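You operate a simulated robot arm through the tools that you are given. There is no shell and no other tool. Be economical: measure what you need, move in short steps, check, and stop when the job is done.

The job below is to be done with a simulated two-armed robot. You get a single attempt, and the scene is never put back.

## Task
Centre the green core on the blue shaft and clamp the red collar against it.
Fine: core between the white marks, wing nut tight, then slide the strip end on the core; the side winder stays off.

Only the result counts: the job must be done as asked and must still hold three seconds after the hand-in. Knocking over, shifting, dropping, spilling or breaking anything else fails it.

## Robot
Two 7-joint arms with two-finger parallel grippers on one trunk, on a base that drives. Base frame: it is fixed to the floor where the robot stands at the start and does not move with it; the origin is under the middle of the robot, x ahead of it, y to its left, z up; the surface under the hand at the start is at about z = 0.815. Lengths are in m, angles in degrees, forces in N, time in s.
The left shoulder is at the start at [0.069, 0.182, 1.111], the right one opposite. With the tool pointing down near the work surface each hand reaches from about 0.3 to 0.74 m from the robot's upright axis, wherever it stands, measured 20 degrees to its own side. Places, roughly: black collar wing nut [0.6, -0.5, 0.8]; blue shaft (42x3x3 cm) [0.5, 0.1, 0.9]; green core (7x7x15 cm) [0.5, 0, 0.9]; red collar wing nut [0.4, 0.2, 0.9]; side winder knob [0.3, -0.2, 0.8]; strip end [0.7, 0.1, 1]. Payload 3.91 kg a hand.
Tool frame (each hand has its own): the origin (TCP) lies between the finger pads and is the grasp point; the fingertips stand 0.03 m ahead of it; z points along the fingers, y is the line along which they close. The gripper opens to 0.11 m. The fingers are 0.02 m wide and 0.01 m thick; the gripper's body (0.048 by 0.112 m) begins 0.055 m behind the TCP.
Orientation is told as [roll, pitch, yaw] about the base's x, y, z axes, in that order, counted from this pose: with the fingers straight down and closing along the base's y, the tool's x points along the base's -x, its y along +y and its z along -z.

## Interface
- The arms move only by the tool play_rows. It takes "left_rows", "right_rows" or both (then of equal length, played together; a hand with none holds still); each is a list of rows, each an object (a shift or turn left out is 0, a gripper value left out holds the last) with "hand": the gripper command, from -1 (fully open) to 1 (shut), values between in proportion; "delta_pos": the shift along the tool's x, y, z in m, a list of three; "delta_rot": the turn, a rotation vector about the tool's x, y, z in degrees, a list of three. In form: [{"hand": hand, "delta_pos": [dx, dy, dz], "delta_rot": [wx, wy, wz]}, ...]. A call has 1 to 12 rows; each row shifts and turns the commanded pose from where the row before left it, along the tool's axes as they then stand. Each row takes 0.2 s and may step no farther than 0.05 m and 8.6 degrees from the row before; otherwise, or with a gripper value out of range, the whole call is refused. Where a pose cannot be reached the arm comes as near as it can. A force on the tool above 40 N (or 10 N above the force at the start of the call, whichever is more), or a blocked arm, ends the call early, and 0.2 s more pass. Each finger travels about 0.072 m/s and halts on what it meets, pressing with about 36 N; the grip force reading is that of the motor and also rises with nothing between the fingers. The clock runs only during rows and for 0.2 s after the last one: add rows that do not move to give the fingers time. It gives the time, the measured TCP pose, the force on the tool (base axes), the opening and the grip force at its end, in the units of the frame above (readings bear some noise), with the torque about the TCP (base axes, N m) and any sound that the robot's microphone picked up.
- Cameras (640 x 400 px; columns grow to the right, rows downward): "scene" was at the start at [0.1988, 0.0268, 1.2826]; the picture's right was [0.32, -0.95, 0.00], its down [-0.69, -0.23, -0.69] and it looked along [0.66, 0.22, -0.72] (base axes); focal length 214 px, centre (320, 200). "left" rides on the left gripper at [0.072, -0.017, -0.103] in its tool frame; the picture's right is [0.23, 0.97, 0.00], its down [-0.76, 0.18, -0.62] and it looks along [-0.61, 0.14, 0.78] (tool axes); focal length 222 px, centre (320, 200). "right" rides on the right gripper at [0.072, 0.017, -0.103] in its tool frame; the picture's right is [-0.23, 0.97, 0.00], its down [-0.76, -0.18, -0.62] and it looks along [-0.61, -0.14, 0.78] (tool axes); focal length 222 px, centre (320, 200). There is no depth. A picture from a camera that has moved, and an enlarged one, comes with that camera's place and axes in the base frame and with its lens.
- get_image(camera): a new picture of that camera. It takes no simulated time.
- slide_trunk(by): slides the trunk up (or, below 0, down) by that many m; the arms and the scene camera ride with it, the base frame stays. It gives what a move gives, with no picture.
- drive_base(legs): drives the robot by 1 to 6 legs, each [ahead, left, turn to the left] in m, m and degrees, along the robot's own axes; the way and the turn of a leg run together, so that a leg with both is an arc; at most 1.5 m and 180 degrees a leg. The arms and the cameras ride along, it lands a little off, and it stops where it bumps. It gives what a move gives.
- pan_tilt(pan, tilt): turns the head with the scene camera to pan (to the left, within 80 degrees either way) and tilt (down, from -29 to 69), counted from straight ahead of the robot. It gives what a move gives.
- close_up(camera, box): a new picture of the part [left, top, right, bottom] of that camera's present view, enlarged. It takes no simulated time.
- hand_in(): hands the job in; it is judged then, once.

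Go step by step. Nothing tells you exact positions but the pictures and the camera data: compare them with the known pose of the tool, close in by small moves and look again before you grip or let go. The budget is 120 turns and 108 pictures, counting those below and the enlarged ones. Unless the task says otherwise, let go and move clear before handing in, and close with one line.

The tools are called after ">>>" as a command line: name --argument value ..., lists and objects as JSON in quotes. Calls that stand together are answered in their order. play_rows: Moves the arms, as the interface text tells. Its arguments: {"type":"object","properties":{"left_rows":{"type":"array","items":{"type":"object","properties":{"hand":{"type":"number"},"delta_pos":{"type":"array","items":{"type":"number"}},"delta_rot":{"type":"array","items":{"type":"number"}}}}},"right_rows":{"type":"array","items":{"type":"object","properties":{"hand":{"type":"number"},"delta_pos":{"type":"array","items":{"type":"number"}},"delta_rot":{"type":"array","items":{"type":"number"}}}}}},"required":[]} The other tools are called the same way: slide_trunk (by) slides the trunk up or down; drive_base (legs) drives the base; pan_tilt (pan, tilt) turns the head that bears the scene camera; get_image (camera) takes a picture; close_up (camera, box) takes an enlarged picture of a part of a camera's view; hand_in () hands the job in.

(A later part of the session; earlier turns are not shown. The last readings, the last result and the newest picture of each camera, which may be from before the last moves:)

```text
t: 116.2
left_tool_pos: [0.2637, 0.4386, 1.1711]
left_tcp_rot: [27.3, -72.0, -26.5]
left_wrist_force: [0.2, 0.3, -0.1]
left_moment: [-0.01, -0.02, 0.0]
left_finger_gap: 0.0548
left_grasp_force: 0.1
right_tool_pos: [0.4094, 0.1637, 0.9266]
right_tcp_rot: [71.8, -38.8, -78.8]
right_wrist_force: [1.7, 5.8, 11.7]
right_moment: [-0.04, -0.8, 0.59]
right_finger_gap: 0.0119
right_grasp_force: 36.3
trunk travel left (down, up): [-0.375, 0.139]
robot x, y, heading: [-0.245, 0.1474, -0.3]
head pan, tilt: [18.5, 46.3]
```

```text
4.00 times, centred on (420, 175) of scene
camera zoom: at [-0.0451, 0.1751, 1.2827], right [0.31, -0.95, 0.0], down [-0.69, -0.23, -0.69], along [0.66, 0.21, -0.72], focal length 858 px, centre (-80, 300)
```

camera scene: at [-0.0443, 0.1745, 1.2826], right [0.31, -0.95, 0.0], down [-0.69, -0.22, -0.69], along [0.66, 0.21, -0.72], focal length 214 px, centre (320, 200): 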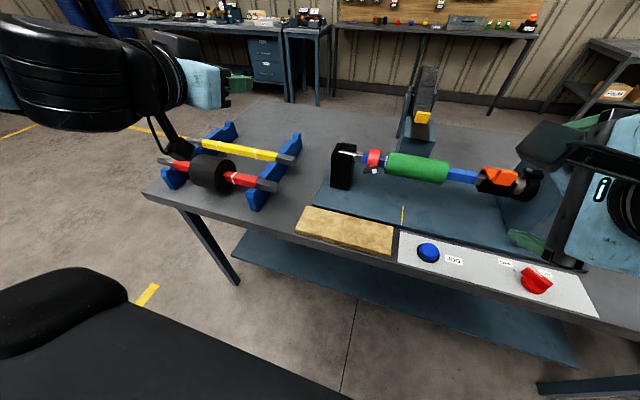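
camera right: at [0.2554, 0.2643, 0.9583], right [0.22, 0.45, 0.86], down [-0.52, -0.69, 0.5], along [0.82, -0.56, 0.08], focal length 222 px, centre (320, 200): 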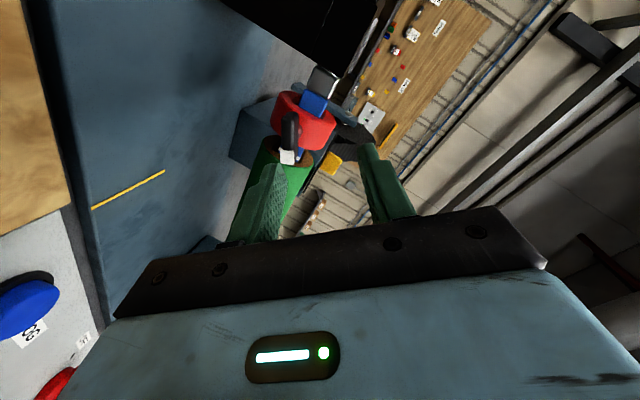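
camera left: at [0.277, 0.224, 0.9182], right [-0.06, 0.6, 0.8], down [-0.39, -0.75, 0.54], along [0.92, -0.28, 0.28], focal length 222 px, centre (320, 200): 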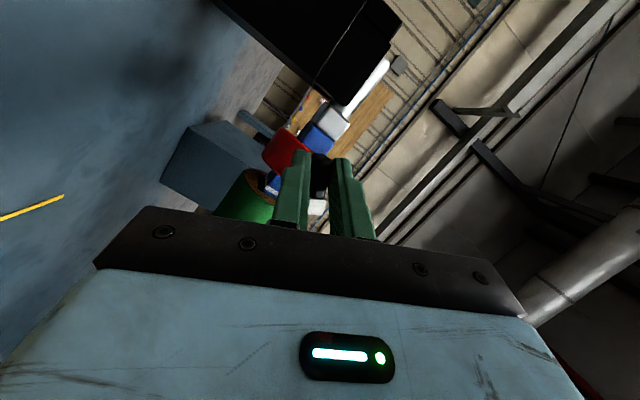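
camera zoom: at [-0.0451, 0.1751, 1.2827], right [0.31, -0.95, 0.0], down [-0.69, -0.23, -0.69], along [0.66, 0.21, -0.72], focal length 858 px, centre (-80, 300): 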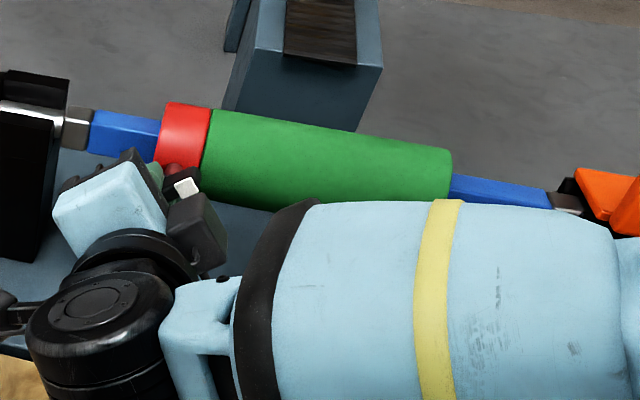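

The collar looks to be at the core. I'll press 1.5 mm more, then turn clockwise in small steps.

>>> play_rows --right_rows '[{"delta_pos": [-0.00115, -0.00095, 0]}, {}, {"delta_rot": [-1.09, 1.3, 6.79]}, {"delta_rot": [-1.09, 1.3, 6.79]}, {}]'

```text
t: 117.5
left_tool_pos: [0.2623, 0.4378, 1.171]
left_tcp_rot: [27.4, -72.0, -26.6]
left_wrist_force: [-0.1, -0.2, 0.1]
left_moment: [0.02, 0.0, 0.01]
left_finger_gap: 0.0548
left_grasp_force: 0.0
right_tool_pos: [0.4103, 0.161, 0.9285]
right_tcp_rot: [75.3, -24.9, -80.8]
right_wrist_force: [2.0, 1.1, 18.8]
right_moment: [-0.14, -1.35, 0.04]
right_finger_gap: 0.0118
right_grasp_force: 35.5
trunk travel left (down, up): [-0.375, 0.139]
robot x, y, heading: [-0.2438, 0.1493, -0.3]
head pan, tilt: [18.5, 46.3]
```

It's turning with the TCP holding position, so I'll continue.

>>> play_rows --right_rows '[{"delta_rot": [-1.09, 1.3, 6.79]}, {"delta_rot": [-1.09, 1.3, 6.79]}, {}]'

>>> play_rows --right_rows '[{"delta_rot": [-1.09, 1.3, 6.79]}, {"delta_rot": [-1.09, 1.3, 6.79]}, {}]'

>>> close_up --camera "right" --box '[220, 60, 420, 200]'

```text
t: 118.2
left_tool_pos: [0.2624, 0.4366, 1.1721]
left_tcp_rot: [27.4, -71.9, -26.7]
left_wrist_force: [-0.1, -0.2, -1.3]
left_moment: [0.0, 0.04, 0.0]
left_finger_gap: 0.0553
left_grasp_force: 0.1
right_tool_pos: [0.4097, 0.1605, 0.9291]
right_tcp_rot: [77.6, -11.0, -81.6]
right_wrist_force: [0.1, -1.0, 22.0]
right_moment: [-0.22, -1.52, -0.4]
right_finger_gap: 0.0121
right_grasp_force: 36.0
trunk travel left (down, up): [-0.375, 0.139]
robot x, y, heading: [-0.2452, 0.1447, -0.3]
head pan, tilt: [18.5, 46.3]
```

```text
t: 119.0
left_tool_pos: [0.2624, 0.4371, 1.1709]
left_tcp_rot: [27.4, -71.9, -26.7]
left_wrist_force: [-0.1, 0.3, -0.2]
left_moment: [0.0, 0.0, 0.05]
left_finger_gap: 0.055
left_grasp_force: 0.1
right_tool_pos: [0.4093, 0.161, 0.9287]
right_tcp_rot: [79.9, 2.7, -81.5]
right_wrist_force: [-0.9, -3.1, 21.4]
right_moment: [-0.24, -1.44, -0.31]
right_finger_gap: 0.0121
right_grasp_force: 35.9
trunk travel left (down, up): [-0.375, 0.139]
robot x, y, heading: [-0.2409, 0.15, -0.4]
head pan, tilt: [18.5, 46.3]
```

```text
2.86 times, centred on (320, 130) of right
camera zoom: at [0.3003, 0.2157, 0.9666], right [0.21, -0.24, 0.95], down [-0.53, -0.84, -0.1], along [0.82, -0.48, -0.31], focal length 635 px, centre (320, 400)
```

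zoom: 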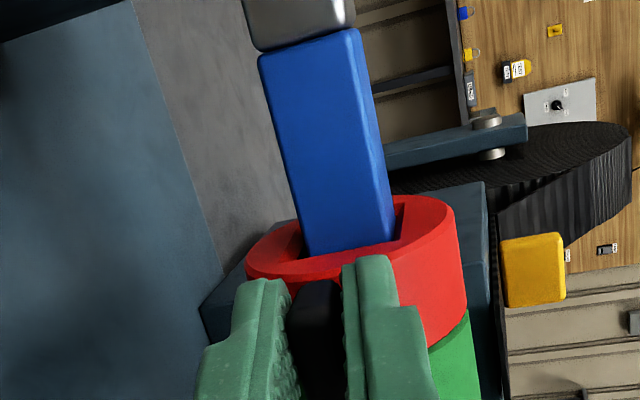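

The wing is at about 95° with torque slowly rising, and the collar stays on the core. I'll ease the vertical load and keep turning.

>>> play_rows --right_rows '[{"delta_pos": [0, 0.004, 0]}, {"delta_rot": [-1.09, 1.3, 6.79]}, {"delta_rot": [-1.09, 1.3, 6.79]}, {}]'

>>> play_rows --right_rows '[{"delta_rot": [-1.09, 1.3, 6.79]}, {"delta_rot": [-1.09, 1.3, 6.79]}, {}]'

```text
t: 120.0
left_tool_pos: [0.2655, 0.435, 1.1706]
left_tcp_rot: [27.6, -71.8, -26.9]
left_wrist_force: [0.8, 0.2, -0.1]
left_moment: [0.01, -0.03, -0.04]
left_finger_gap: 0.0548
left_grasp_force: 0.1
right_tool_pos: [0.4069, 0.1726, 0.9374]
right_tcp_rot: [81.0, 16.6, -81.9]
right_wrist_force: [2.3, -22.7, -4.2]
right_moment: [-0.29, 0.19, -0.56]
right_finger_gap: 0.0109
right_grasp_force: 35.5
right hand out of reach, approached as far as the arm can: row 2, 3
trunk travel left (down, up): [-0.375, 0.139]
robot x, y, heading: [-0.2423, 0.1483, -0.5]
head pan, tilt: [18.5, 46.3]
```

```text
t: 120.8
left_tool_pos: [0.2637, 0.4387, 1.1709]
left_tcp_rot: [27.3, -72.0, -26.5]
left_wrist_force: [-0.1, 0.0, -0.7]
left_moment: [0.0, -0.03, 0.0]
left_finger_gap: 0.055
left_grasp_force: 0.1
right_tool_pos: [0.4042, 0.1908, 0.9564]
right_tcp_rot: [83.6, 30.9, -82.1]
right_wrist_force: [-0.7, 0.3, -0.2]
right_moment: [-0.01, -0.02, -0.02]
right_finger_gap: 0.0055
right_grasp_force: 0.1
right hand out of reach, approached as far as the arm can: row 1, 2
trunk travel left (down, up): [-0.375, 0.139]
robot x, y, heading: [-0.2431, 0.1515, -0.5]
head pan, tilt: [18.5, 46.3]
```

The arm hit its limit near 105° and slipped off the wing. The collar resisted a pull of about 23 N, so it is partly clamped, and I'll check the state.

>>> play_rows --right_rows '[{"hand": 0.1}, {"delta_pos": [0, 0, -0.03]}, {"delta_pos": [0, 0, -0.03]}, {"delta_pos": [0, 0, -0.02]}, {}]'

>>> get_image --camera "right"

>>> close_up --camera "scene" --box '[340, 130, 500, 220]'

```text
t: 122.0
left_tool_pos: [0.2649, 0.4386, 1.171]
left_tcp_rot: [27.2, -71.9, -26.5]
left_wrist_force: [-0.7, 0.0, 0.4]
left_moment: [0.01, 0.01, 0.0]
left_finger_gap: 0.0549
left_grasp_force: 0.0
right_tool_pos: [0.3188, 0.1844, 0.9642]
right_tcp_rot: [84.5, 30.4, -80.0]
right_wrist_force: [-0.2, 1.1, 0.2]
right_moment: [0.01, 0.03, -0.02]
right_finger_gap: 0.0495
right_grasp_force: 0.0
trunk travel left (down, up): [-0.375, 0.139]
robot x, y, heading: [-0.2452, 0.1504, -0.3]
head pan, tilt: [18.5, 46.3]
```

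```text
22 pictures are left
camera right: at [0.2096, 0.2145, 1.0242], right [0.21, -0.66, 0.72], down [-0.52, -0.7, -0.49], along [0.82, -0.27, -0.5], focal length 222 px, centre (320, 200)
```

right: 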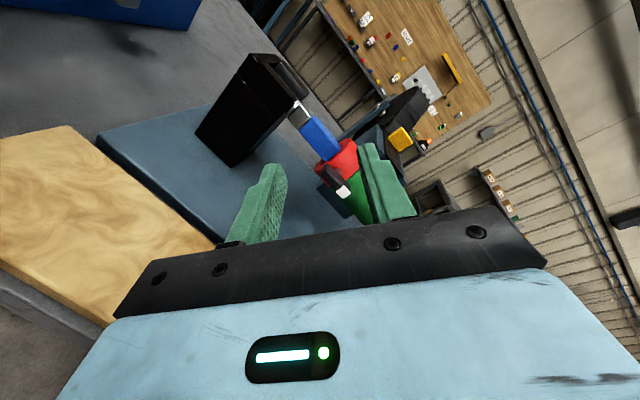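

```text
4.00 times, centred on (420, 175) of scene
camera zoom: at [-0.0442, 0.1743, 1.2826], right [0.31, -0.95, 0.0], down [-0.69, -0.22, -0.69], along [0.66, 0.22, -0.72], focal length 858 px, centre (-80, 300)
```

zoom: 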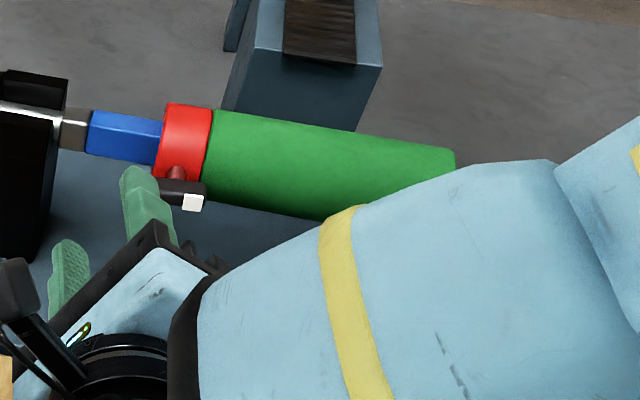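

The collar sits against the core and the wing is horizontal at about 97°, past the right arm's range. I'll retreat the right arm and bring the left in, rolled the other way, to continue the turn.

>>> play_rows --right_rows '[{"delta_pos": [0, 0, -0.045]}, {"delta_pos": [0, 0, -0.045]}, {"delta_pos": [0, 0, -0.035]}, {"delta_pos": [-0.029, 0.0326, -0.011]}, {"delta_pos": [-0.029, 0.0326, -0.011]}, {"delta_pos": [-0.029, 0.0326, -0.011]}, {"delta_pos": [-0.029, 0.0326, -0.011]}, {"delta_pos": [-0.029, 0.0326, -0.011]}, {"delta_pos": [-0.029, 0.0326, -0.011]}, {"delta_pos": [-0.029, 0.0326, -0.011]}, {}]' --left_rows '[{"delta_rot": [0, 8.2, 0]}, {"delta_rot": [0, 8.2, 0]}, {"delta_rot": [0, 8.2, 0]}, {"delta_rot": [0, 8.2, 0]}, {"delta_rot": [0, 8.2, 0]}, {"delta_rot": [0, 8.2, 0]}, {"delta_rot": [0, 8.2, 0]}, {"delta_rot": [0, 8.2, 0]}, {}, {}, {}]'

```text
t: 124.5
left_tool_pos: [0.2645, 0.4377, 1.1707]
left_tcp_rot: [8.2, -8.1, -1.6]
left_wrist_force: [0.2, 0.1, 0.2]
left_moment: [-0.02, 0.03, -0.02]
left_finger_gap: 0.0548
left_grasp_force: 0.0
right_tool_pos: [0.2237, 0.0699, 1.0455]
right_tcp_rot: [84.2, 30.3, -80.6]
right_wrist_force: [0.6, -0.9, -0.3]
right_moment: [-0.03, 0.0, -0.01]
right_finger_gap: 0.0495
right_grasp_force: 0.2
right hand out of reach, approached as far as the arm can: row 5, 6, 7, 8, 9, 10
trunk travel left (down, up): [-0.375, 0.139]
robot x, y, heading: [-0.2413, 0.1486, -0.3]
head pan, tilt: [18.5, 46.3]
```

>>> play_rows --right_rows '[{"delta_rot": [0, 0, -8.2]}, {"delta_rot": [0, 0, -8.2]}, {"delta_rot": [0, 0, -8.2]}, {"delta_rot": [0, 0, -8.2]}, {"delta_rot": [0, 0, -8.2]}, {"delta_rot": [0, 0, -8]}, {"delta_pos": [-0.04, -0.0043, -0.015]}, {"delta_pos": [-0.04, -0.0043, -0.015]}, {"delta_pos": [-0.04, -0.0043, -0.015]}, {"delta_pos": [-0.04, -0.0043, -0.015]}, {"delta_pos": [-0.04, -0.0043, -0.015]}, {}]'

```text
t: 127.0
left_tool_pos: [0.2643, 0.4377, 1.1715]
left_tcp_rot: [8.2, -8.2, -1.5]
left_wrist_force: [0.7, 0.0, 0.5]
left_moment: [0.0, 0.0, 0.02]
left_finger_gap: 0.0553
left_grasp_force: 0.2
right_tool_pos: [0.2239, 0.0703, 1.0443]
right_tcp_rot: [84.8, -18.4, -75.7]
right_wrist_force: [-0.2, -0.1, 0.4]
right_moment: [-0.02, 0.02, -0.01]
right_finger_gap: 0.0496
right_grasp_force: 0.1
right hand out of reach, approached as far as the arm can: row 7, 8, 9, 10, 11
trunk travel left (down, up): [-0.375, 0.139]
robot x, y, heading: [-0.2425, 0.1489, -0.5]
head pan, tilt: [18.5, 46.3]
```

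The horizontal pose is cramped near the body. I'll pitch the right hand back down first, then move it right.

>>> play_rows --right_rows '[{"delta_rot": [7.5, 2.7, 1.84]}, {"delta_rot": [7.5, 2.7, 1.84]}, {"delta_rot": [7.5, 2.7, 1.84]}, {"delta_rot": [7.5, 2.7, 1.84]}, {"delta_rot": [7.5, 2.7, 1.84]}, {"delta_rot": [7.5, 2.7, 1.84]}, {"delta_pos": [-0.04, -0.01, 0]}, {"delta_pos": [-0.04, -0.01, 0]}, {"delta_pos": [-0.04, -0.01, 0]}, {"delta_pos": [-0.04, -0.01, 0]}, {"delta_pos": [-0.04, -0.01, 0]}, {}]'

```text
t: 129.7
left_tool_pos: [0.2643, 0.4395, 1.17]
left_tcp_rot: [8.2, -8.2, -1.6]
left_wrist_force: [0.3, 0.5, 0.7]
left_moment: [-0.01, 0.0, -0.03]
left_finger_gap: 0.055
left_grasp_force: 0.1
right_tool_pos: [0.2655, -0.1318, 1.0183]
right_tcp_rot: [37.8, -1.5, -66.8]
right_wrist_force: [-0.6, 0.4, -0.1]
right_moment: [-0.05, -0.01, 0.01]
right_finger_gap: 0.0496
right_grasp_force: 0.0
trunk travel left (down, up): [-0.375, 0.139]
robot x, y, heading: [-0.2415, 0.1481, -0.0]
head pan, tilt: [18.5, 46.3]
```

The right arm is clear. The left goes to the robot's midline and rolls to yaw +90 there, mirroring the route that worked for the right arm.

>>> play_rows --left_rows '[{"hand": 0.1, "delta_pos": [0.01, -0.0415, 0]}, {"delta_pos": [0.01, -0.0415, 0]}, {"delta_pos": [0.01, -0.0415, 0]}, {"delta_pos": [0.01, -0.0415, 0]}, {"delta_pos": [0.01, -0.0415, 0]}, {"delta_pos": [0.01, -0.0415, 0]}, {"delta_pos": [0.01, -0.0415, 0]}, {}]'

>>> play_rows --left_rows '[{"delta_rot": [0, 0, -8.2]}, {"delta_rot": [0, 0, -8.2]}, {"delta_rot": [0, 0, -8.2]}, {"delta_rot": [0, 0, -8.2]}, {"delta_rot": [0, 0, -8.2]}, {"delta_rot": [0, 0, -8.2]}, {"delta_rot": [0, 0, -8.2]}, {"delta_rot": [0, 0, -8.2]}, {"delta_rot": [0, 0, -8.2]}, {"delta_rot": [0, 0, -8.2]}, {}]'

```text
t: 131.4
left_tool_pos: [0.1934, 0.2896, 1.1218]
left_tcp_rot: [8.1, -8.2, -1.4]
left_wrist_force: [0.5, -0.1, 0.0]
left_moment: [0.01, -0.02, 0.01]
left_finger_gap: 0.0495
left_grasp_force: 0.1
left hand out of reach, approached as far as the arm can: row 4, 5, 6, 7
right_tool_pos: [0.2653, -0.1311, 1.017]
right_tcp_rot: [37.8, -1.4, -66.9]
right_wrist_force: [0.2, 0.3, 0.2]
right_moment: [-0.02, -0.01, -0.01]
right_finger_gap: 0.0497
right_grasp_force: 0.1
trunk travel left (down, up): [-0.375, 0.139]
robot x, y, heading: [-0.2453, 0.1502, -0.5]
head pan, tilt: [18.5, 46.3]
```

```text
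t: 133.8
left_tool_pos: [0.1928, 0.2901, 1.1226]
left_tcp_rot: [-7.2, -9.1, 81.9]
left_wrist_force: [-0.4, 1.0, -0.3]
left_moment: [0.04, -0.01, -0.02]
left_finger_gap: 0.0495
left_grasp_force: 0.0
right_tool_pos: [0.2641, -0.1307, 1.0179]
right_tcp_rot: [37.9, -1.5, -66.9]
right_wrist_force: [0.1, -0.2, -0.4]
right_moment: [-0.01, 0.01, 0.01]
right_finger_gap: 0.0494
right_grasp_force: 0.0
trunk travel left (down, up): [-0.375, 0.139]
robot x, y, heading: [-0.2455, 0.1514, -0.5]
head pan, tilt: [18.5, 46.3]
```

The left arm is limited close to the body. I'll try moving forward while crossing.

>>> play_rows --left_rows '[{"delta_pos": [0, -0.04, 0]}, {"delta_pos": [0.01, -0.04, 0]}, {"delta_pos": [0.03, -0.03, 0]}, {"delta_pos": [0.03, -0.01, 0]}, {"delta_pos": [0.03, 0, 0]}, {}]'

```text
t: 135.2
left_tool_pos: [0.2482, 0.308, 1.111]
left_tcp_rot: [-7.1, -9.1, 81.7]
left_wrist_force: [0.6, 0.3, -0.8]
left_moment: [-0.02, 0.01, 0.0]
left_finger_gap: 0.0494
left_grasp_force: 0.0
left hand out of reach, approached as far as the arm can: row 1, 2, 3, 4, 5
right_tool_pos: [0.2648, -0.1307, 1.0182]
right_tcp_rot: [37.9, -1.3, -66.8]
right_wrist_force: [0.0, -0.6, 0.3]
right_moment: [-0.04, 0.01, -0.01]
right_finger_gap: 0.0495
right_grasp_force: 0.1
trunk travel left (down, up): [-0.375, 0.139]
robot x, y, heading: [-0.245, 0.1498, -0.2]
head pan, tilt: [18.5, 46.3]
```

The left arm is stuck in an awkward configuration, so I'll move it away. Instead the right hand, with fingers closed, will press the wing's right tip down, which turns it further clockwise.

>>> play_rows --left_rows '[{"delta_pos": [-0.04, 0, 0]}, {"delta_pos": [-0.04, 0, 0]}, {"delta_pos": [-0.04, 0, 0]}, {"delta_pos": [-0.04, 0, -0.01]}, {}, {}, {}, {}, {}, {}, {}]' --right_rows '[{"hand": 1}, {}, {}, {"delta_pos": [0.0274, 0.026, 0.0201]}, {"delta_pos": [0.0274, 0.026, 0.0201]}, {"delta_pos": [0.0274, 0.026, 0.0201]}, {"delta_pos": [0.0274, 0.026, 0.0201]}, {"delta_pos": [0.0274, 0.026, 0.0201]}, {"delta_pos": [0.0274, 0.026, 0.0201]}, {"delta_pos": [0.0274, 0.026, 0.0201]}]'

>>> get_image --camera "right"

```text
refused: give rows for one hand, or as many for the one as for the other
```

```text
20 pictures are left
camera right: at [0.1891, -0.0821, 1.108], right [0.79, 0.11, 0.6], down [-0.18, -0.9, 0.4], along [0.58, -0.43, -0.69], focal length 222 px, centre (320, 200)
```

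right: 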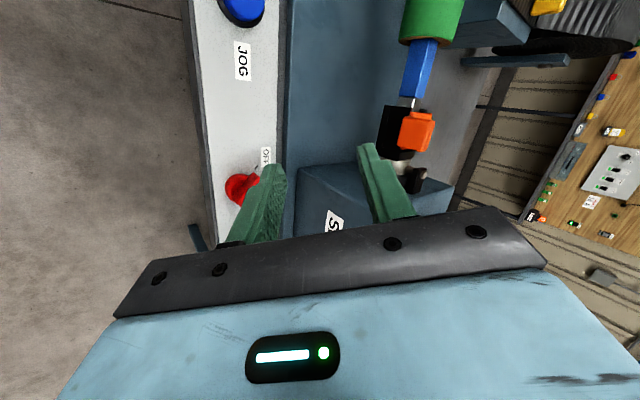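

I sent unequal row counts and the call was refused. This view shows the core's right end, though, so I'll enlarge it and resend the move.

>>> close_up --camera "right" --box '[380, 0, 480, 70]'

>>> play_rows --left_rows '[{"delta_pos": [-0.04, 0, 0]}, {"delta_pos": [-0.04, 0, 0]}, {"delta_pos": [-0.04, 0, 0]}, {"delta_pos": [-0.04, 0, -0.01]}, {}, {}, {}, {}, {}, {}]' --right_rows '[{"hand": 1}, {}, {}, {"delta_pos": [0.0274, 0.026, 0.0201]}, {"delta_pos": [0.0274, 0.026, 0.0201]}, {"delta_pos": [0.0274, 0.026, 0.0201]}, {"delta_pos": [0.0274, 0.026, 0.0201]}, {"delta_pos": [0.0274, 0.026, 0.0201]}, {"delta_pos": [0.0274, 0.026, 0.0201]}, {"delta_pos": [0.0274, 0.026, 0.0201]}]'

>>> close_up --camera "right" --box '[200, 20, 440, 200]'

```text
5.71 times, centred on (430, 35) of right
camera zoom: at [0.1891, -0.0821, 1.108], right [0.79, 0.11, 0.6], down [-0.18, -0.9, 0.4], along [0.58, -0.43, -0.69], focal length 1269 px, centre (-309, 1143)
```

zoom: 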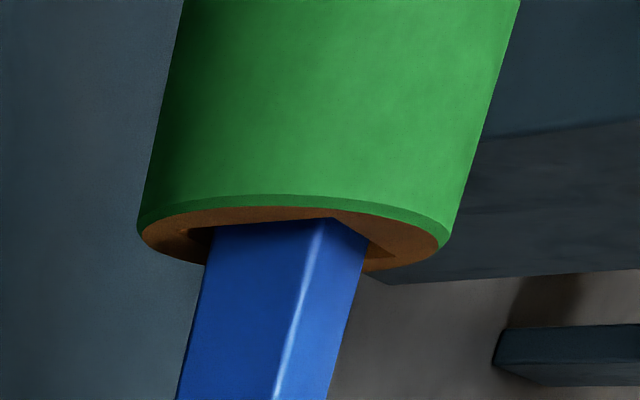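

```text
t: 137.4
left_tool_pos: [0.269, 0.4618, 1.1426]
left_tcp_rot: [-7.1, -9.2, 81.6]
left_wrist_force: [0.0, 0.9, -0.2]
left_moment: [-0.02, 0.02, -0.01]
left_finger_gap: 0.0498
left_grasp_force: 0.0
right_tool_pos: [0.4027, 0.1388, 1.014]
right_tcp_rot: [37.8, -1.3, -66.9]
right_wrist_force: [0.8, 0.1, 0.3]
right_moment: [-0.01, 0.02, 0.0]
right_finger_gap: 0.0
right_grasp_force: 36.2
trunk travel left (down, up): [-0.375, 0.139]
robot x, y, heading: [-0.241, 0.1517, -0.6]
head pan, tilt: [18.5, 46.3]
```

```text
2.22 times, centred on (320, 110) of right
camera zoom: at [0.3272, 0.1866, 1.1051], right [0.79, 0.11, 0.6], down [-0.19, -0.9, 0.4], along [0.58, -0.43, -0.69], focal length 494 px, centre (320, 400)
```

zoom: 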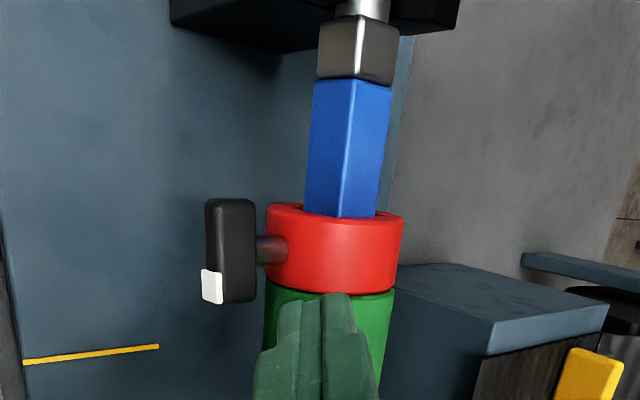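

The right mark is now covered, so my collar pushes shoved the core about 4–5 mm to the right. I'll go back to the core with the right hand and pull it, collar and all, back toward +y.

>>> play_rows --right_rows '[{"hand": -0.6, "delta_rot": [0, -4.7, 6.06]}, {"delta_rot": [0, -4.7, 6.06]}, {"delta_rot": [0, -4.7, 6.06]}, {"delta_pos": [-0.036, -0.01, -0.005]}, {"delta_pos": [-0.036, -0.01, -0.005]}, {"delta_pos": [-0.036, -0.01, -0.005]}, {"delta_rot": [-8.2, 0, 0]}, {"delta_rot": [-8.2, 0, 0]}, {}]'

```text
t: 139.4
left_tool_pos: [0.2684, 0.461, 1.1423]
left_tcp_rot: [-6.9, -9.2, 81.5]
left_wrist_force: [-0.1, 0.5, 1.0]
left_moment: [-0.03, -0.02, 0.01]
left_finger_gap: 0.0493
left_grasp_force: 0.1
right_tool_pos: [0.3695, 0.0275, 1.0089]
right_tcp_rot: [54.9, -1.1, -89.7]
right_wrist_force: [0.1, -0.2, 0.2]
right_moment: [0.02, 0.01, -0.03]
right_finger_gap: 0.0882
right_grasp_force: 0.1
trunk travel left (down, up): [-0.375, 0.139]
robot x, y, heading: [-0.2422, 0.1465, -0.6]
head pan, tilt: [18.5, 46.3]
```

>>> play_rows --right_rows '[{"delta_pos": [0, -0.0033, 0.0325]}, {"delta_pos": [0, -0.0032, 0.0325]}, {"delta_pos": [0, 0, 0.0325]}, {"delta_pos": [0, 0, 0.0325]}, {}, {"hand": -0.2}, {}, {"hand": 0.15}, {}, {}]'

>>> play_rows --right_rows '[{"delta_pos": [0.002, 0, 0]}, {"delta_pos": [0.002, 0, 0]}, {}, {}]'

```text
t: 141.7
left_tool_pos: [0.2684, 0.4623, 1.1431]
left_tcp_rot: [-7.0, -9.2, 81.4]
left_wrist_force: [0.0, 0.6, 0.4]
left_moment: [-0.01, -0.03, -0.01]
left_finger_gap: 0.0493
left_grasp_force: 0.0
right_tool_pos: [0.4701, 0.0267, 0.9283]
right_tcp_rot: [54.7, -1.2, -89.9]
right_wrist_force: [3.1, 0.5, 1.2]
right_moment: [0.35, -0.07, -0.26]
right_finger_gap: 0.0609
right_grasp_force: 35.8
trunk travel left (down, up): [-0.375, 0.139]
robot x, y, heading: [-0.2432, 0.149, -0.3]
head pan, tilt: [18.5, 46.3]
```

```text
t: 142.7
left_tool_pos: [0.2679, 0.4593, 1.1445]
left_tcp_rot: [-7.1, -9.4, 81.4]
left_wrist_force: [0.2, 1.0, 0.6]
left_moment: [-0.01, -0.01, 0.0]
left_finger_gap: 0.0493
left_grasp_force: 0.1
right_tool_pos: [0.4711, 0.028, 0.9292]
right_tcp_rot: [54.8, -1.3, -90.1]
right_wrist_force: [-3.9, -15.8, 3.4]
right_moment: [0.18, 0.05, -0.35]
right_finger_gap: 0.0611
right_grasp_force: 36.3
trunk travel left (down, up): [-0.375, 0.139]
robot x, y, heading: [-0.2439, 0.1485, -0.6]
head pan, tilt: [18.5, 46.3]
```

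The collar resists with about 16 N. I'll push further, staying within the force limit.

>>> play_rows --right_rows '[{"delta_pos": [0.002, 0, 0]}, {"delta_pos": [0.002, 0, 0]}, {}]'

```text
t: 143.4
left_tool_pos: [0.2685, 0.4571, 1.1452]
left_tcp_rot: [-7.1, -9.5, 81.5]
left_wrist_force: [0.6, 0.3, 1.8]
left_moment: [-0.02, -0.01, 0.0]
left_finger_gap: 0.0495
left_grasp_force: 0.1
right_tool_pos: [0.4723, 0.0281, 0.9288]
right_tcp_rot: [54.8, -1.3, -90.4]
right_wrist_force: [-6.3, -29.9, 4.6]
right_moment: [0.33, 0.06, -0.16]
right_finger_gap: 0.061
right_grasp_force: 36.4
trunk travel left (down, up): [-0.375, 0.139]
robot x, y, heading: [-0.2436, 0.1459, -0.1]
head pan, tilt: [18.5, 46.3]
```

The collar holds 30 N, so it clamps well, but I have to loosen it to recentre. I'll relax, release the core and go back in front of the wing.

>>> play_rows --right_rows '[{"delta_pos": [-0.004, 0, 0]}, {"delta_pos": [-0.003, 0, 0]}, {"hand": -0.6}, {}, {"delta_pos": [0, 0, -0.0325]}, {"delta_pos": [0, 0, -0.0325]}, {"delta_pos": [0, 0, -0.0325]}, {"delta_pos": [0, 0, -0.0325]}, {}]'

>>> play_rows --right_rows '[{"hand": 0.1, "delta_pos": [0.0335, -0.0105, -0.011]}, {"delta_pos": [0.0335, -0.0105, -0.011]}, {"delta_pos": [0.0335, -0.0105, -0.011]}, {"delta_pos": [0.0335, -0.0105, -0.011]}, {"delta_rot": [-7.3, 0, 0]}, {"delta_rot": [-7.3, 0, 0]}, {"delta_rot": [-7.3, 0, 0]}, {}]'

```text
t: 145.4
left_tool_pos: [0.2686, 0.4606, 1.1428]
left_tcp_rot: [-7.0, -9.2, 81.5]
left_wrist_force: [0.1, 0.1, -0.5]
left_moment: [0.01, 0.0, -0.02]
left_finger_gap: 0.0496
left_grasp_force: 0.0
right_tool_pos: [0.3665, 0.0286, 1.0027]
right_tcp_rot: [54.7, -1.3, -89.9]
right_wrist_force: [-0.2, -1.2, -0.2]
right_moment: [0.01, 0.01, -0.01]
right_finger_gap: 0.0881
right_grasp_force: 0.2
trunk travel left (down, up): [-0.375, 0.139]
robot x, y, heading: [-0.2415, 0.1491, -0.5]
head pan, tilt: [18.5, 46.3]
```

```text
t: 147.2
left_tool_pos: [0.269, 0.4601, 1.1428]
left_tcp_rot: [-7.0, -9.2, 81.6]
left_wrist_force: [0.3, 0.3, 0.1]
left_moment: [-0.01, -0.01, 0.0]
left_finger_gap: 0.0494
left_grasp_force: 0.2
right_tool_pos: [0.3036, 0.1604, 0.9918]
right_tcp_rot: [76.8, -1.2, -89.8]
right_wrist_force: [-0.4, -0.3, 0.5]
right_moment: [-0.02, 0.0, 0.03]
right_finger_gap: 0.0493
right_grasp_force: 0.0
trunk travel left (down, up): [-0.375, 0.139]
robot x, y, heading: [-0.2444, 0.1479, -0.7]
head pan, tilt: [18.5, 46.3]
```

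>>> play_rows --right_rows '[{"delta_pos": [0, -0.02, 0.025]}, {"delta_pos": [0.001, -0.02, 0.03]}, {}]'

>>> close_up --camera "right" --box '[200, 20, 440, 200]'

```text
t: 148.1
left_tool_pos: [0.268, 0.4623, 1.1434]
left_tcp_rot: [-7.0, -9.2, 81.4]
left_wrist_force: [0.1, 0.2, -0.1]
left_moment: [-0.02, 0.0, -0.03]
left_finger_gap: 0.0492
left_grasp_force: 0.1
right_tool_pos: [0.3462, 0.16, 0.9432]
right_tcp_rot: [76.7, -1.2, -89.8]
right_wrist_force: [0.4, -0.9, 0.4]
right_moment: [0.01, 0.01, 0.01]
right_finger_gap: 0.0495
right_grasp_force: 0.1
trunk travel left (down, up): [-0.375, 0.139]
robot x, y, heading: [-0.2437, 0.1465, -0.4]
head pan, tilt: [18.5, 46.3]
```

```text
2.22 times, centred on (320, 110) of right
camera zoom: at [0.2488, 0.2337, 0.9818], right [0.23, -0.21, 0.95], down [-0.64, -0.76, -0.01], along [0.73, -0.61, -0.3], focal length 494 px, centre (320, 400)
```

zoom: 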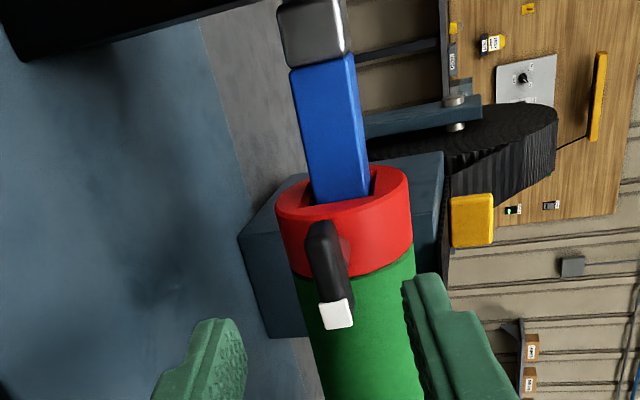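

The wing is horizontal and centred between the jaws, so I'll advance and grip.

>>> play_rows --right_rows '[{"delta_pos": [-0.003, 0.001, 0.022]}, {"delta_pos": [0, 0.001, 0.022]}, {"delta_pos": [0, 0, 0.021]}, {"hand": 0.5}, {}, {"hand": 0.9}, {}, {}]'

```text
t: 149.8
left_tool_pos: [0.2686, 0.4617, 1.145]
left_tcp_rot: [-7.0, -9.2, 81.6]
left_wrist_force: [0.0, 0.5, -0.8]
left_moment: [0.02, 0.01, 0.0]
left_finger_gap: 0.0493
left_grasp_force: 0.0
right_tool_pos: [0.4117, 0.1603, 0.9338]
right_tcp_rot: [77.0, -1.4, -89.9]
right_wrist_force: [7.2, 2.3, 15.9]
right_moment: [-0.11, -1.41, -0.08]
right_finger_gap: 0.0123
right_grasp_force: 36.0
trunk travel left (down, up): [-0.375, 0.139]
robot x, y, heading: [-0.2446, 0.1513, -0.3]
head pan, tilt: [18.5, 46.3]
```

Gripped. I'll turn counter-clockwise about 45° to loosen.

>>> play_rows --right_rows '[{"delta_rot": [0, -1.58, -6.82]}, {"delta_rot": [0, -1.58, -6.82]}, {"delta_rot": [0, -1.58, -6.82]}, {"delta_rot": [0, -1.58, -6.82]}, {"delta_rot": [0, -1.58, -6.82]}, {"delta_rot": [0, -1.58, -6.82]}, {}]'

```text
t: 151.4
left_tool_pos: [0.2688, 0.4609, 1.143]
left_tcp_rot: [-7.2, -9.2, 81.7]
left_wrist_force: [0.3, -1.2, 0.6]
left_moment: [0.0, -0.01, 0.02]
left_finger_gap: 0.0495
left_grasp_force: 0.0
right_tool_pos: [0.4129, 0.1597, 0.9282]
right_tcp_rot: [76.7, -43.4, -89.8]
right_wrist_force: [4.0, 5.3, 11.3]
right_moment: [-0.09, -0.85, 0.53]
right_finger_gap: 0.0115
right_grasp_force: 35.6
trunk travel left (down, up): [-0.375, 0.139]
robot x, y, heading: [-0.2417, 0.1467, -0.1]
head pan, tilt: [18.5, 46.3]
```

The nut is loosened to about 48°. I'll release, back out, roll to 90° again and move in front of the core.

>>> play_rows --right_rows '[{"hand": 0.2}, {}, {"delta_pos": [0, 0, -0.04]}, {"delta_pos": [0, 0, -0.04]}, {"delta_rot": [0, 1.58, 6.82]}, {"delta_rot": [0, 1.58, 6.82]}, {"delta_rot": [0, 1.58, 6.82]}, {"delta_rot": [0, 1.58, 6.82]}, {"delta_rot": [0, 1.58, 6.82]}, {"delta_rot": [0, 1.58, 6.82]}, {}]'

>>> play_rows --right_rows '[{"hand": -0.6, "delta_pos": [-0.033, 0.004, 0]}, {"delta_pos": [-0.033, 0.003, 0]}, {"delta_pos": [-0.033, 0.003, 0]}, {"delta_pos": [-0.033, 0.003, 0]}, {}]'

```text
t: 153.8
left_tool_pos: [0.2697, 0.4617, 1.1432]
left_tcp_rot: [-7.0, -9.1, 81.5]
left_wrist_force: [0.3, -0.1, 0.4]
left_moment: [0.0, 0.02, -0.01]
left_finger_gap: 0.0495
left_grasp_force: 0.0
right_tool_pos: [0.3342, 0.1716, 0.9408]
right_tcp_rot: [76.7, -1.1, -89.8]
right_wrist_force: [-0.7, 1.2, -0.1]
right_moment: [0.01, -0.02, -0.03]
right_finger_gap: 0.0442
right_grasp_force: 0.1
trunk travel left (down, up): [-0.375, 0.139]
robot x, y, heading: [-0.2401, 0.1495, -0.4]
head pan, tilt: [18.5, 46.3]
```

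```text
t: 155.1
left_tool_pos: [0.269, 0.4619, 1.1437]
left_tcp_rot: [-7.0, -9.2, 81.6]
left_wrist_force: [0.2, 0.0, 0.1]
left_moment: [-0.02, 0.03, 0.01]
left_finger_gap: 0.0496
left_grasp_force: 0.0
right_tool_pos: [0.3382, 0.0386, 0.9571]
right_tcp_rot: [76.6, -1.1, -89.8]
right_wrist_force: [0.6, 0.3, 0.0]
right_moment: [0.02, 0.0, -0.04]
right_finger_gap: 0.088
right_grasp_force: 0.1
trunk travel left (down, up): [-0.375, 0.139]
robot x, y, heading: [-0.2412, 0.1481, -0.3]
head pan, tilt: [18.5, 46.3]
```

>>> play_rows --right_rows '[{"delta_pos": [0, 0.0024, 0.034]}, {"delta_pos": [0, 0, 0.034]}, {"delta_pos": [0, 0, 0.034]}, {"delta_pos": [0, 0, 0.035]}, {}, {"hand": -0.2}, {}, {"hand": 0.15}, {}, {}]'

>>> play_rows --right_rows '[{"delta_pos": [0.0022, 0, 0]}, {"delta_pos": [0.0022, 0, 0]}, {}, {}]'

```text
t: 157.2
left_tool_pos: [0.2682, 0.4623, 1.143]
left_tcp_rot: [-7.0, -9.2, 81.5]
left_wrist_force: [-0.1, -0.2, 0.8]
left_moment: [-0.03, -0.01, 0.04]
left_finger_gap: 0.0495
left_grasp_force: 0.0
right_tool_pos: [0.4713, 0.04, 0.9282]
right_tcp_rot: [76.2, -1.3, -90.1]
right_wrist_force: [-2.0, 0.5, -3.2]
right_moment: [0.19, 0.08, 0.04]
right_finger_gap: 0.0608
right_grasp_force: 35.9
right hand out of reach, approached as far as the arm can: row 4
trunk travel left (down, up): [-0.375, 0.139]
robot x, y, heading: [-0.2454, 0.1483, -0.4]
head pan, tilt: [18.5, 46.3]
```

```text
t: 158.2
left_tool_pos: [0.269, 0.4599, 1.1431]
left_tcp_rot: [-7.0, -9.2, 81.5]
left_wrist_force: [-0.1, 0.0, 0.5]
left_moment: [0.0, 0.01, 0.01]
left_finger_gap: 0.0494
left_grasp_force: 0.0
right_tool_pos: [0.4726, 0.0449, 0.9271]
right_tcp_rot: [76.5, -1.2, -90.1]
right_wrist_force: [-0.5, -4.9, -7.3]
right_moment: [0.36, 0.1, -0.16]
right_finger_gap: 0.0607
right_grasp_force: 35.9
trunk travel left (down, up): [-0.375, 0.139]
robot x, y, heading: [-0.2433, 0.1494, -0.2]
head pan, tilt: [18.5, 46.3]
```

The core and collar moved about 4.5 mm together. I'll release, retreat and check the right end.

>>> play_rows --right_rows '[{"hand": -0.6}, {}, {"delta_pos": [0, 0, -0.045]}, {"delta_pos": [0, 0, -0.045]}, {"delta_pos": [0, 0, -0.045]}, {"delta_pos": [-0.04, 0.015, 0]}, {"delta_pos": [-0.04, 0.015, 0]}, {"delta_pos": [-0.035, 0.015, 0]}, {}]'

>>> close_up --camera "right" --box '[250, 0, 410, 110]'

```text
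t: 160.2
left_tool_pos: [0.2696, 0.4615, 1.1426]
left_tcp_rot: [-6.9, -9.2, 81.4]
left_wrist_force: [-0.1, -0.3, 0.0]
left_moment: [0.01, 0.0, -0.04]
left_finger_gap: 0.0495
left_grasp_force: 0.2
right_tool_pos: [0.3512, -0.0332, 1.0343]
right_tcp_rot: [76.3, -1.4, -90.1]
right_wrist_force: [0.2, -0.5, 0.0]
right_moment: [-0.03, 0.04, -0.01]
right_finger_gap: 0.088
right_grasp_force: 0.1
right hand out of reach, approached as far as the arm can: row 6, 7, 8
trunk travel left (down, up): [-0.375, 0.139]
robot x, y, heading: [-0.2452, 0.1493, 0.1]
head pan, tilt: [18.5, 46.3]
```

```text
3.64 times, centred on (330, 55) of right
camera zoom: at [0.255, 0.041, 1.0728], right [0.23, -0.21, 0.95], down [-0.65, -0.76, -0.01], along [0.72, -0.62, -0.31], focal length 808 px, centre (284, 727)
```

zoom: 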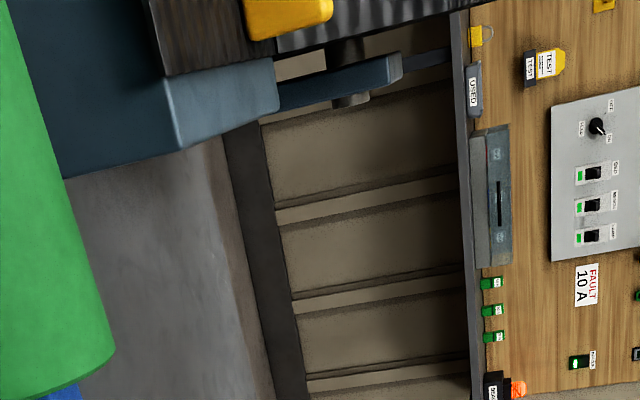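

>>> close_up --camera "right" --box '[220, 70, 320, 140]'

```text
5.71 times, centred on (270, 105) of right
camera zoom: at [0.255, 0.041, 1.0728], right [0.23, -0.21, 0.95], down [-0.65, -0.76, -0.01], along [0.72, -0.62, -0.31], focal length 1269 px, centre (606, 743)
```

zoom: 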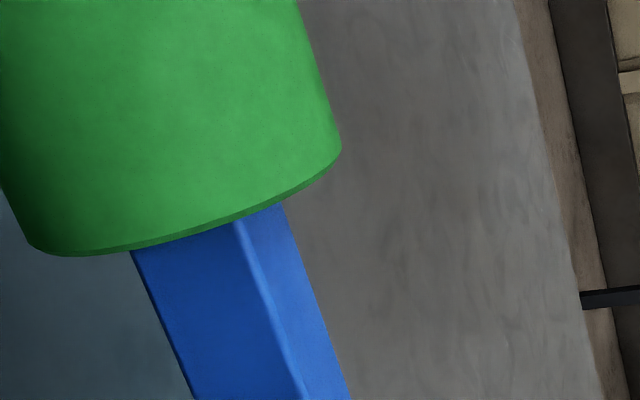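

The mark isn't visible from this angle. I'll compare against the same scene close-up as before to see whether the core and collar moved.

>>> close_up --camera "scene" --box '[340, 130, 500, 220]'

```text
4.00 times, centred on (420, 175) of scene
camera zoom: at [-0.044, 0.1748, 1.2825], right [0.31, -0.95, 0.0], down [-0.69, -0.23, -0.69], along [0.66, 0.21, -0.72], focal length 858 px, centre (-80, 300)
```

zoom: 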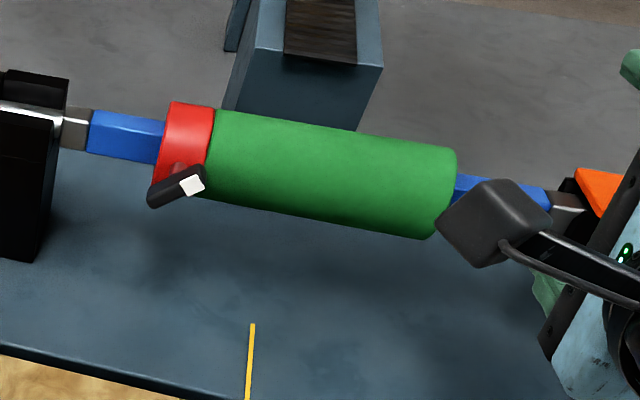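

The core slipped in the grip, and the images put its right end near y≈-0.012 when it should be about -0.001. I'll straddle the shaft with the fingers just right of the core and push its end face squarely.

>>> play_rows --right_rows '[{"hand": 0.15, "delta_pos": [0.004, -0.04, 0]}, {"delta_pos": [0, -0.039, 0]}, {"delta_pos": [0, 0, 0.03]}, {}]'

>>> close_up --camera "right" --box '[200, 20, 440, 200]'

```text
t: 161.2
left_tool_pos: [0.2686, 0.461, 1.1435]
left_tcp_rot: [-7.0, -9.2, 81.4]
left_wrist_force: [-0.8, 0.0, 0.3]
left_moment: [0.05, 0.03, 0.03]
left_finger_gap: 0.0494
left_grasp_force: 0.1
right_tool_pos: [0.3627, 0.0107, 0.9784]
right_tcp_rot: [76.3, -1.4, -90.2]
right_wrist_force: [-0.1, 0.0, 0.0]
right_moment: [0.01, 0.02, 0.0]
right_finger_gap: 0.0464
right_grasp_force: 0.0
right hand out of reach, approached as far as the arm can: row 1, 2, 3
trunk travel left (down, up): [-0.375, 0.139]
robot x, y, heading: [-0.245, 0.1503, -0.4]
head pan, tilt: [18.5, 46.3]
```

```text
2.22 times, centred on (320, 110) of right
camera zoom: at [0.2661, 0.0849, 1.0182], right [0.23, -0.21, 0.95], down [-0.65, -0.76, -0.01], along [0.72, -0.62, -0.31], focal length 494 px, centre (320, 400)
```

zoom: 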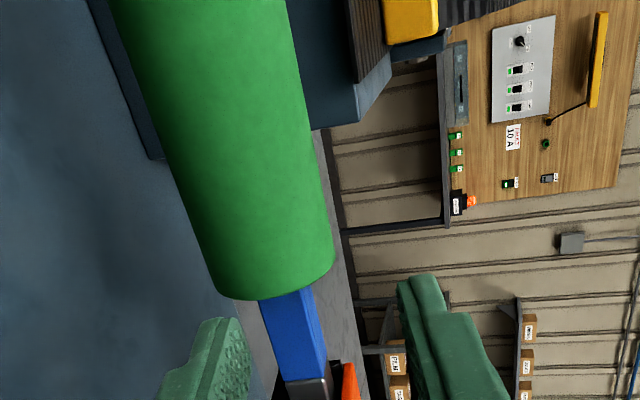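

At this steep pitch the arm can't reach far enough right. I'll pitch down about 25° and retry.

>>> play_rows --right_rows '[{"delta_pos": [0, 0.01, -0.02]}, {"delta_rot": [8.2, 0, 0]}, {"delta_rot": [8.2, 0, 0]}, {"delta_rot": [8.2, 0, 0]}, {"delta_pos": [-0.02, 0.012, 0.014]}, {"delta_pos": [-0.021, 0.0, 0.015]}, {}]'

```text
t: 162.8
left_tool_pos: [0.2682, 0.46, 1.142]
left_tcp_rot: [-7.0, -9.1, 81.5]
left_wrist_force: [0.6, 0.1, 0.0]
left_moment: [-0.01, 0.05, -0.01]
left_finger_gap: 0.0493
left_grasp_force: 0.0
right_tool_pos: [0.3746, -0.0298, 0.9865]
right_tcp_rot: [52.2, -1.4, -89.8]
right_wrist_force: [-0.2, 0.5, 1.0]
right_moment: [-0.01, 0.0, 0.0]
right_finger_gap: 0.0466
right_grasp_force: 0.1
trunk travel left (down, up): [-0.375, 0.139]
robot x, y, heading: [-0.2485, 0.1527, -0.3]
head pan, tilt: [18.5, 46.3]
```

>>> play_rows --right_rows '[{"hand": 0.05, "delta_pos": [0, 0.0105, 0]}, {"delta_pos": [0, 0, 0.03]}, {"delta_pos": [0, 0, 0.03]}, {"delta_pos": [0, 0, 0.03]}, {"delta_pos": [0, 0, 0.03]}, {}]'

>>> close_up --camera "right" --box '[200, 20, 440, 200]'

```text
t: 164.2
left_tool_pos: [0.2688, 0.4607, 1.1433]
left_tcp_rot: [-7.1, -9.2, 81.5]
left_wrist_force: [-0.2, -0.5, -0.2]
left_moment: [-0.03, 0.0, -0.01]
left_finger_gap: 0.0495
left_grasp_force: 0.0
right_tool_pos: [0.4753, -0.0299, 0.9204]
right_tcp_rot: [52.0, -1.2, -89.8]
right_wrist_force: [0.6, -0.6, -0.4]
right_moment: [-0.01, 0.04, -0.02]
right_finger_gap: 0.052
right_grasp_force: 0.1
trunk travel left (down, up): [-0.375, 0.139]
robot x, y, heading: [-0.2445, 0.1499, -0.2]
head pan, tilt: [18.5, 46.3]
```

```text
2.22 times, centred on (320, 110) of right
camera zoom: at [0.4039, 0.0441, 0.9959], right [0.6, -0.21, 0.77], down [-0.6, -0.76, 0.26], along [0.53, -0.62, -0.58], focal length 494 px, centre (320, 400)
```

zoom: 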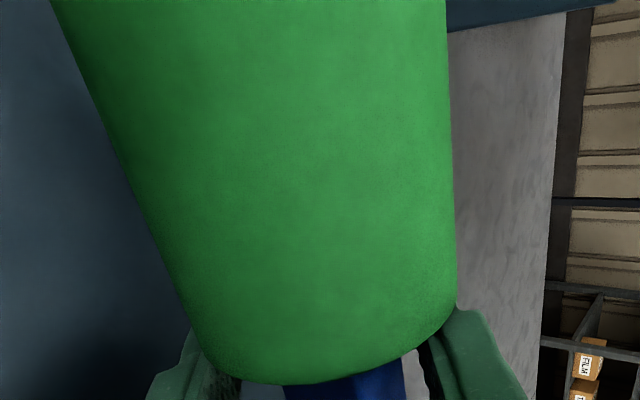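

The fingers straddle the shaft just right of the core. I'll push +y in steps.

>>> play_rows --right_rows '[{"delta_pos": [0.004, 0, 0]}, {"delta_pos": [0.004, 0, 0]}, {}]'

>>> play_rows --right_rows '[{"delta_pos": [0.003, 0, 0]}, {"delta_pos": [0.003, 0, 0]}, {}]'

>>> play_rows --right_rows '[{"delta_pos": [0.002, 0, 0]}, {"delta_pos": [0.002, 0, 0]}, {}, {}]'

```text
t: 165.1
left_tool_pos: [0.269, 0.4615, 1.143]
left_tcp_rot: [-7.0, -9.1, 81.5]
left_wrist_force: [-0.4, 0.3, 0.7]
left_moment: [-0.03, -0.07, -0.01]
left_finger_gap: 0.0497
left_grasp_force: 0.1
right_tool_pos: [0.4764, -0.0241, 0.9215]
right_tcp_rot: [52.0, -1.1, -89.8]
right_wrist_force: [0.2, -1.7, -0.3]
right_moment: [0.05, -0.01, 0.03]
right_finger_gap: 0.0521
right_grasp_force: 0.0
trunk travel left (down, up): [-0.375, 0.139]
robot x, y, heading: [-0.2448, 0.1468, -0.5]
head pan, tilt: [18.5, 46.3]
```

```text
t: 165.8
left_tool_pos: [0.268, 0.4623, 1.1437]
left_tcp_rot: [-7.0, -9.2, 81.5]
left_wrist_force: [0.1, 0.2, 0.1]
left_moment: [0.0, -0.02, -0.03]
left_finger_gap: 0.0492
left_grasp_force: 0.0
right_tool_pos: [0.4756, -0.0176, 0.921]
right_tcp_rot: [52.2, -1.2, -89.8]
right_wrist_force: [-0.4, -1.3, 0.2]
right_moment: [0.09, -0.03, -0.01]
right_finger_gap: 0.0522
right_grasp_force: 0.0
trunk travel left (down, up): [-0.375, 0.139]
robot x, y, heading: [-0.2452, 0.147, -0.1]
head pan, tilt: [18.5, 46.3]
```

```text
t: 166.8
left_tool_pos: [0.2697, 0.462, 1.1429]
left_tcp_rot: [-7.0, -9.2, 81.5]
left_wrist_force: [-0.1, 0.0, -0.3]
left_moment: [-0.02, 0.03, 0.0]
left_finger_gap: 0.0497
left_grasp_force: 0.2
right_tool_pos: [0.4748, -0.0134, 0.9207]
right_tcp_rot: [52.1, -1.2, -90.0]
right_wrist_force: [-0.5, -1.9, 1.3]
right_moment: [0.07, 0.02, -0.03]
right_finger_gap: 0.0525
right_grasp_force: 0.0
trunk travel left (down, up): [-0.375, 0.139]
robot x, y, heading: [-0.246, 0.1477, -0.4]
head pan, tilt: [18.5, 46.3]
```

It slides with about 2 N. I'll check in the scene view.

>>> close_up --camera "scene" --box '[340, 130, 500, 220]'

```text
4.00 times, centred on (420, 175) of scene
camera zoom: at [-0.0444, 0.1739, 1.2826], right [0.31, -0.95, 0.0], down [-0.69, -0.22, -0.69], along [0.66, 0.22, -0.72], focal length 858 px, centre (-80, 300)
```

zoom: 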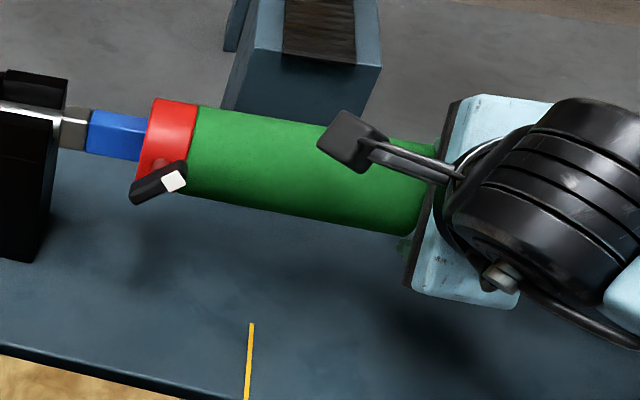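

The core and collar moved about 12 mm together. I'll back out and view the right mark perpendicularly.

>>> play_rows --right_rows '[{"delta_pos": [-0.006, 0, 0]}, {"delta_pos": [0, 0, -0.045]}, {"delta_pos": [0, 0, -0.045]}, {"delta_pos": [0, 0, -0.045]}, {"delta_pos": [-0.03, 0, -0.02]}, {"delta_pos": [-0.03, 0, -0.01]}, {}]'

>>> close_up --camera "right" --box '[240, 0, 400, 110]'

```text
t: 168.4
left_tool_pos: [0.2689, 0.4621, 1.1441]
left_tcp_rot: [-7.0, -9.1, 81.5]
left_wrist_force: [0.2, -0.2, 0.4]
left_moment: [0.03, -0.02, -0.01]
left_finger_gap: 0.0495
left_grasp_force: 0.1
right_tool_pos: [0.3456, -0.0749, 1.0238]
right_tcp_rot: [52.1, -1.2, -89.8]
right_wrist_force: [-0.5, 0.5, 0.9]
right_moment: [0.0, 0.01, 0.01]
right_finger_gap: 0.0522
right_grasp_force: 0.1
trunk travel left (down, up): [-0.375, 0.139]
robot x, y, heading: [-0.2422, 0.1512, -0.1]
head pan, tilt: [18.5, 46.3]
```

```text
3.64 times, centred on (320, 55) of right
camera zoom: at [0.2729, -0.0031, 1.0989], right [0.6, -0.21, 0.77], down [-0.6, -0.76, 0.26], along [0.53, -0.62, -0.58], focal length 808 px, centre (320, 727)
```

zoom: 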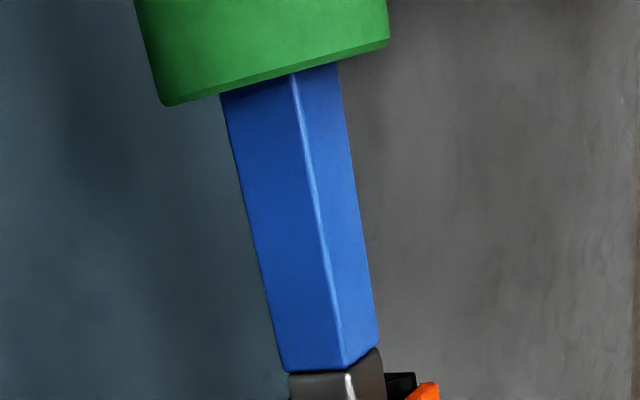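

The mark is still just covered. I'll push about 4 mm more by the same route.

>>> play_rows --right_rows '[{"delta_pos": [0.03, 0, 0.015]}, {"delta_pos": [0.024, 0, 0.015]}, {"delta_pos": [0, -0.002, 0.045]}, {"delta_pos": [0, 0, 0.045]}, {"delta_pos": [0, 0, 0.045]}, {"delta_pos": [0.004, 0, 0]}, {"delta_pos": [0.004, 0, 0]}, {}]'

```text
t: 170.2
left_tool_pos: [0.2686, 0.4609, 1.1436]
left_tcp_rot: [-7.0, -9.2, 81.5]
left_wrist_force: [0.6, 0.9, -0.8]
left_moment: [0.02, -0.01, -0.02]
left_finger_gap: 0.0496
left_grasp_force: 0.1
right_tool_pos: [0.4742, -0.0178, 0.9188]
right_tcp_rot: [52.1, -1.2, -89.9]
right_wrist_force: [-0.5, 0.1, -0.4]
right_moment: [-0.01, 0.02, -0.02]
right_finger_gap: 0.0523
right_grasp_force: 0.0
trunk travel left (down, up): [-0.375, 0.139]
robot x, y, heading: [-0.2462, 0.1504, -0.5]
head pan, tilt: [18.5, 46.3]
```

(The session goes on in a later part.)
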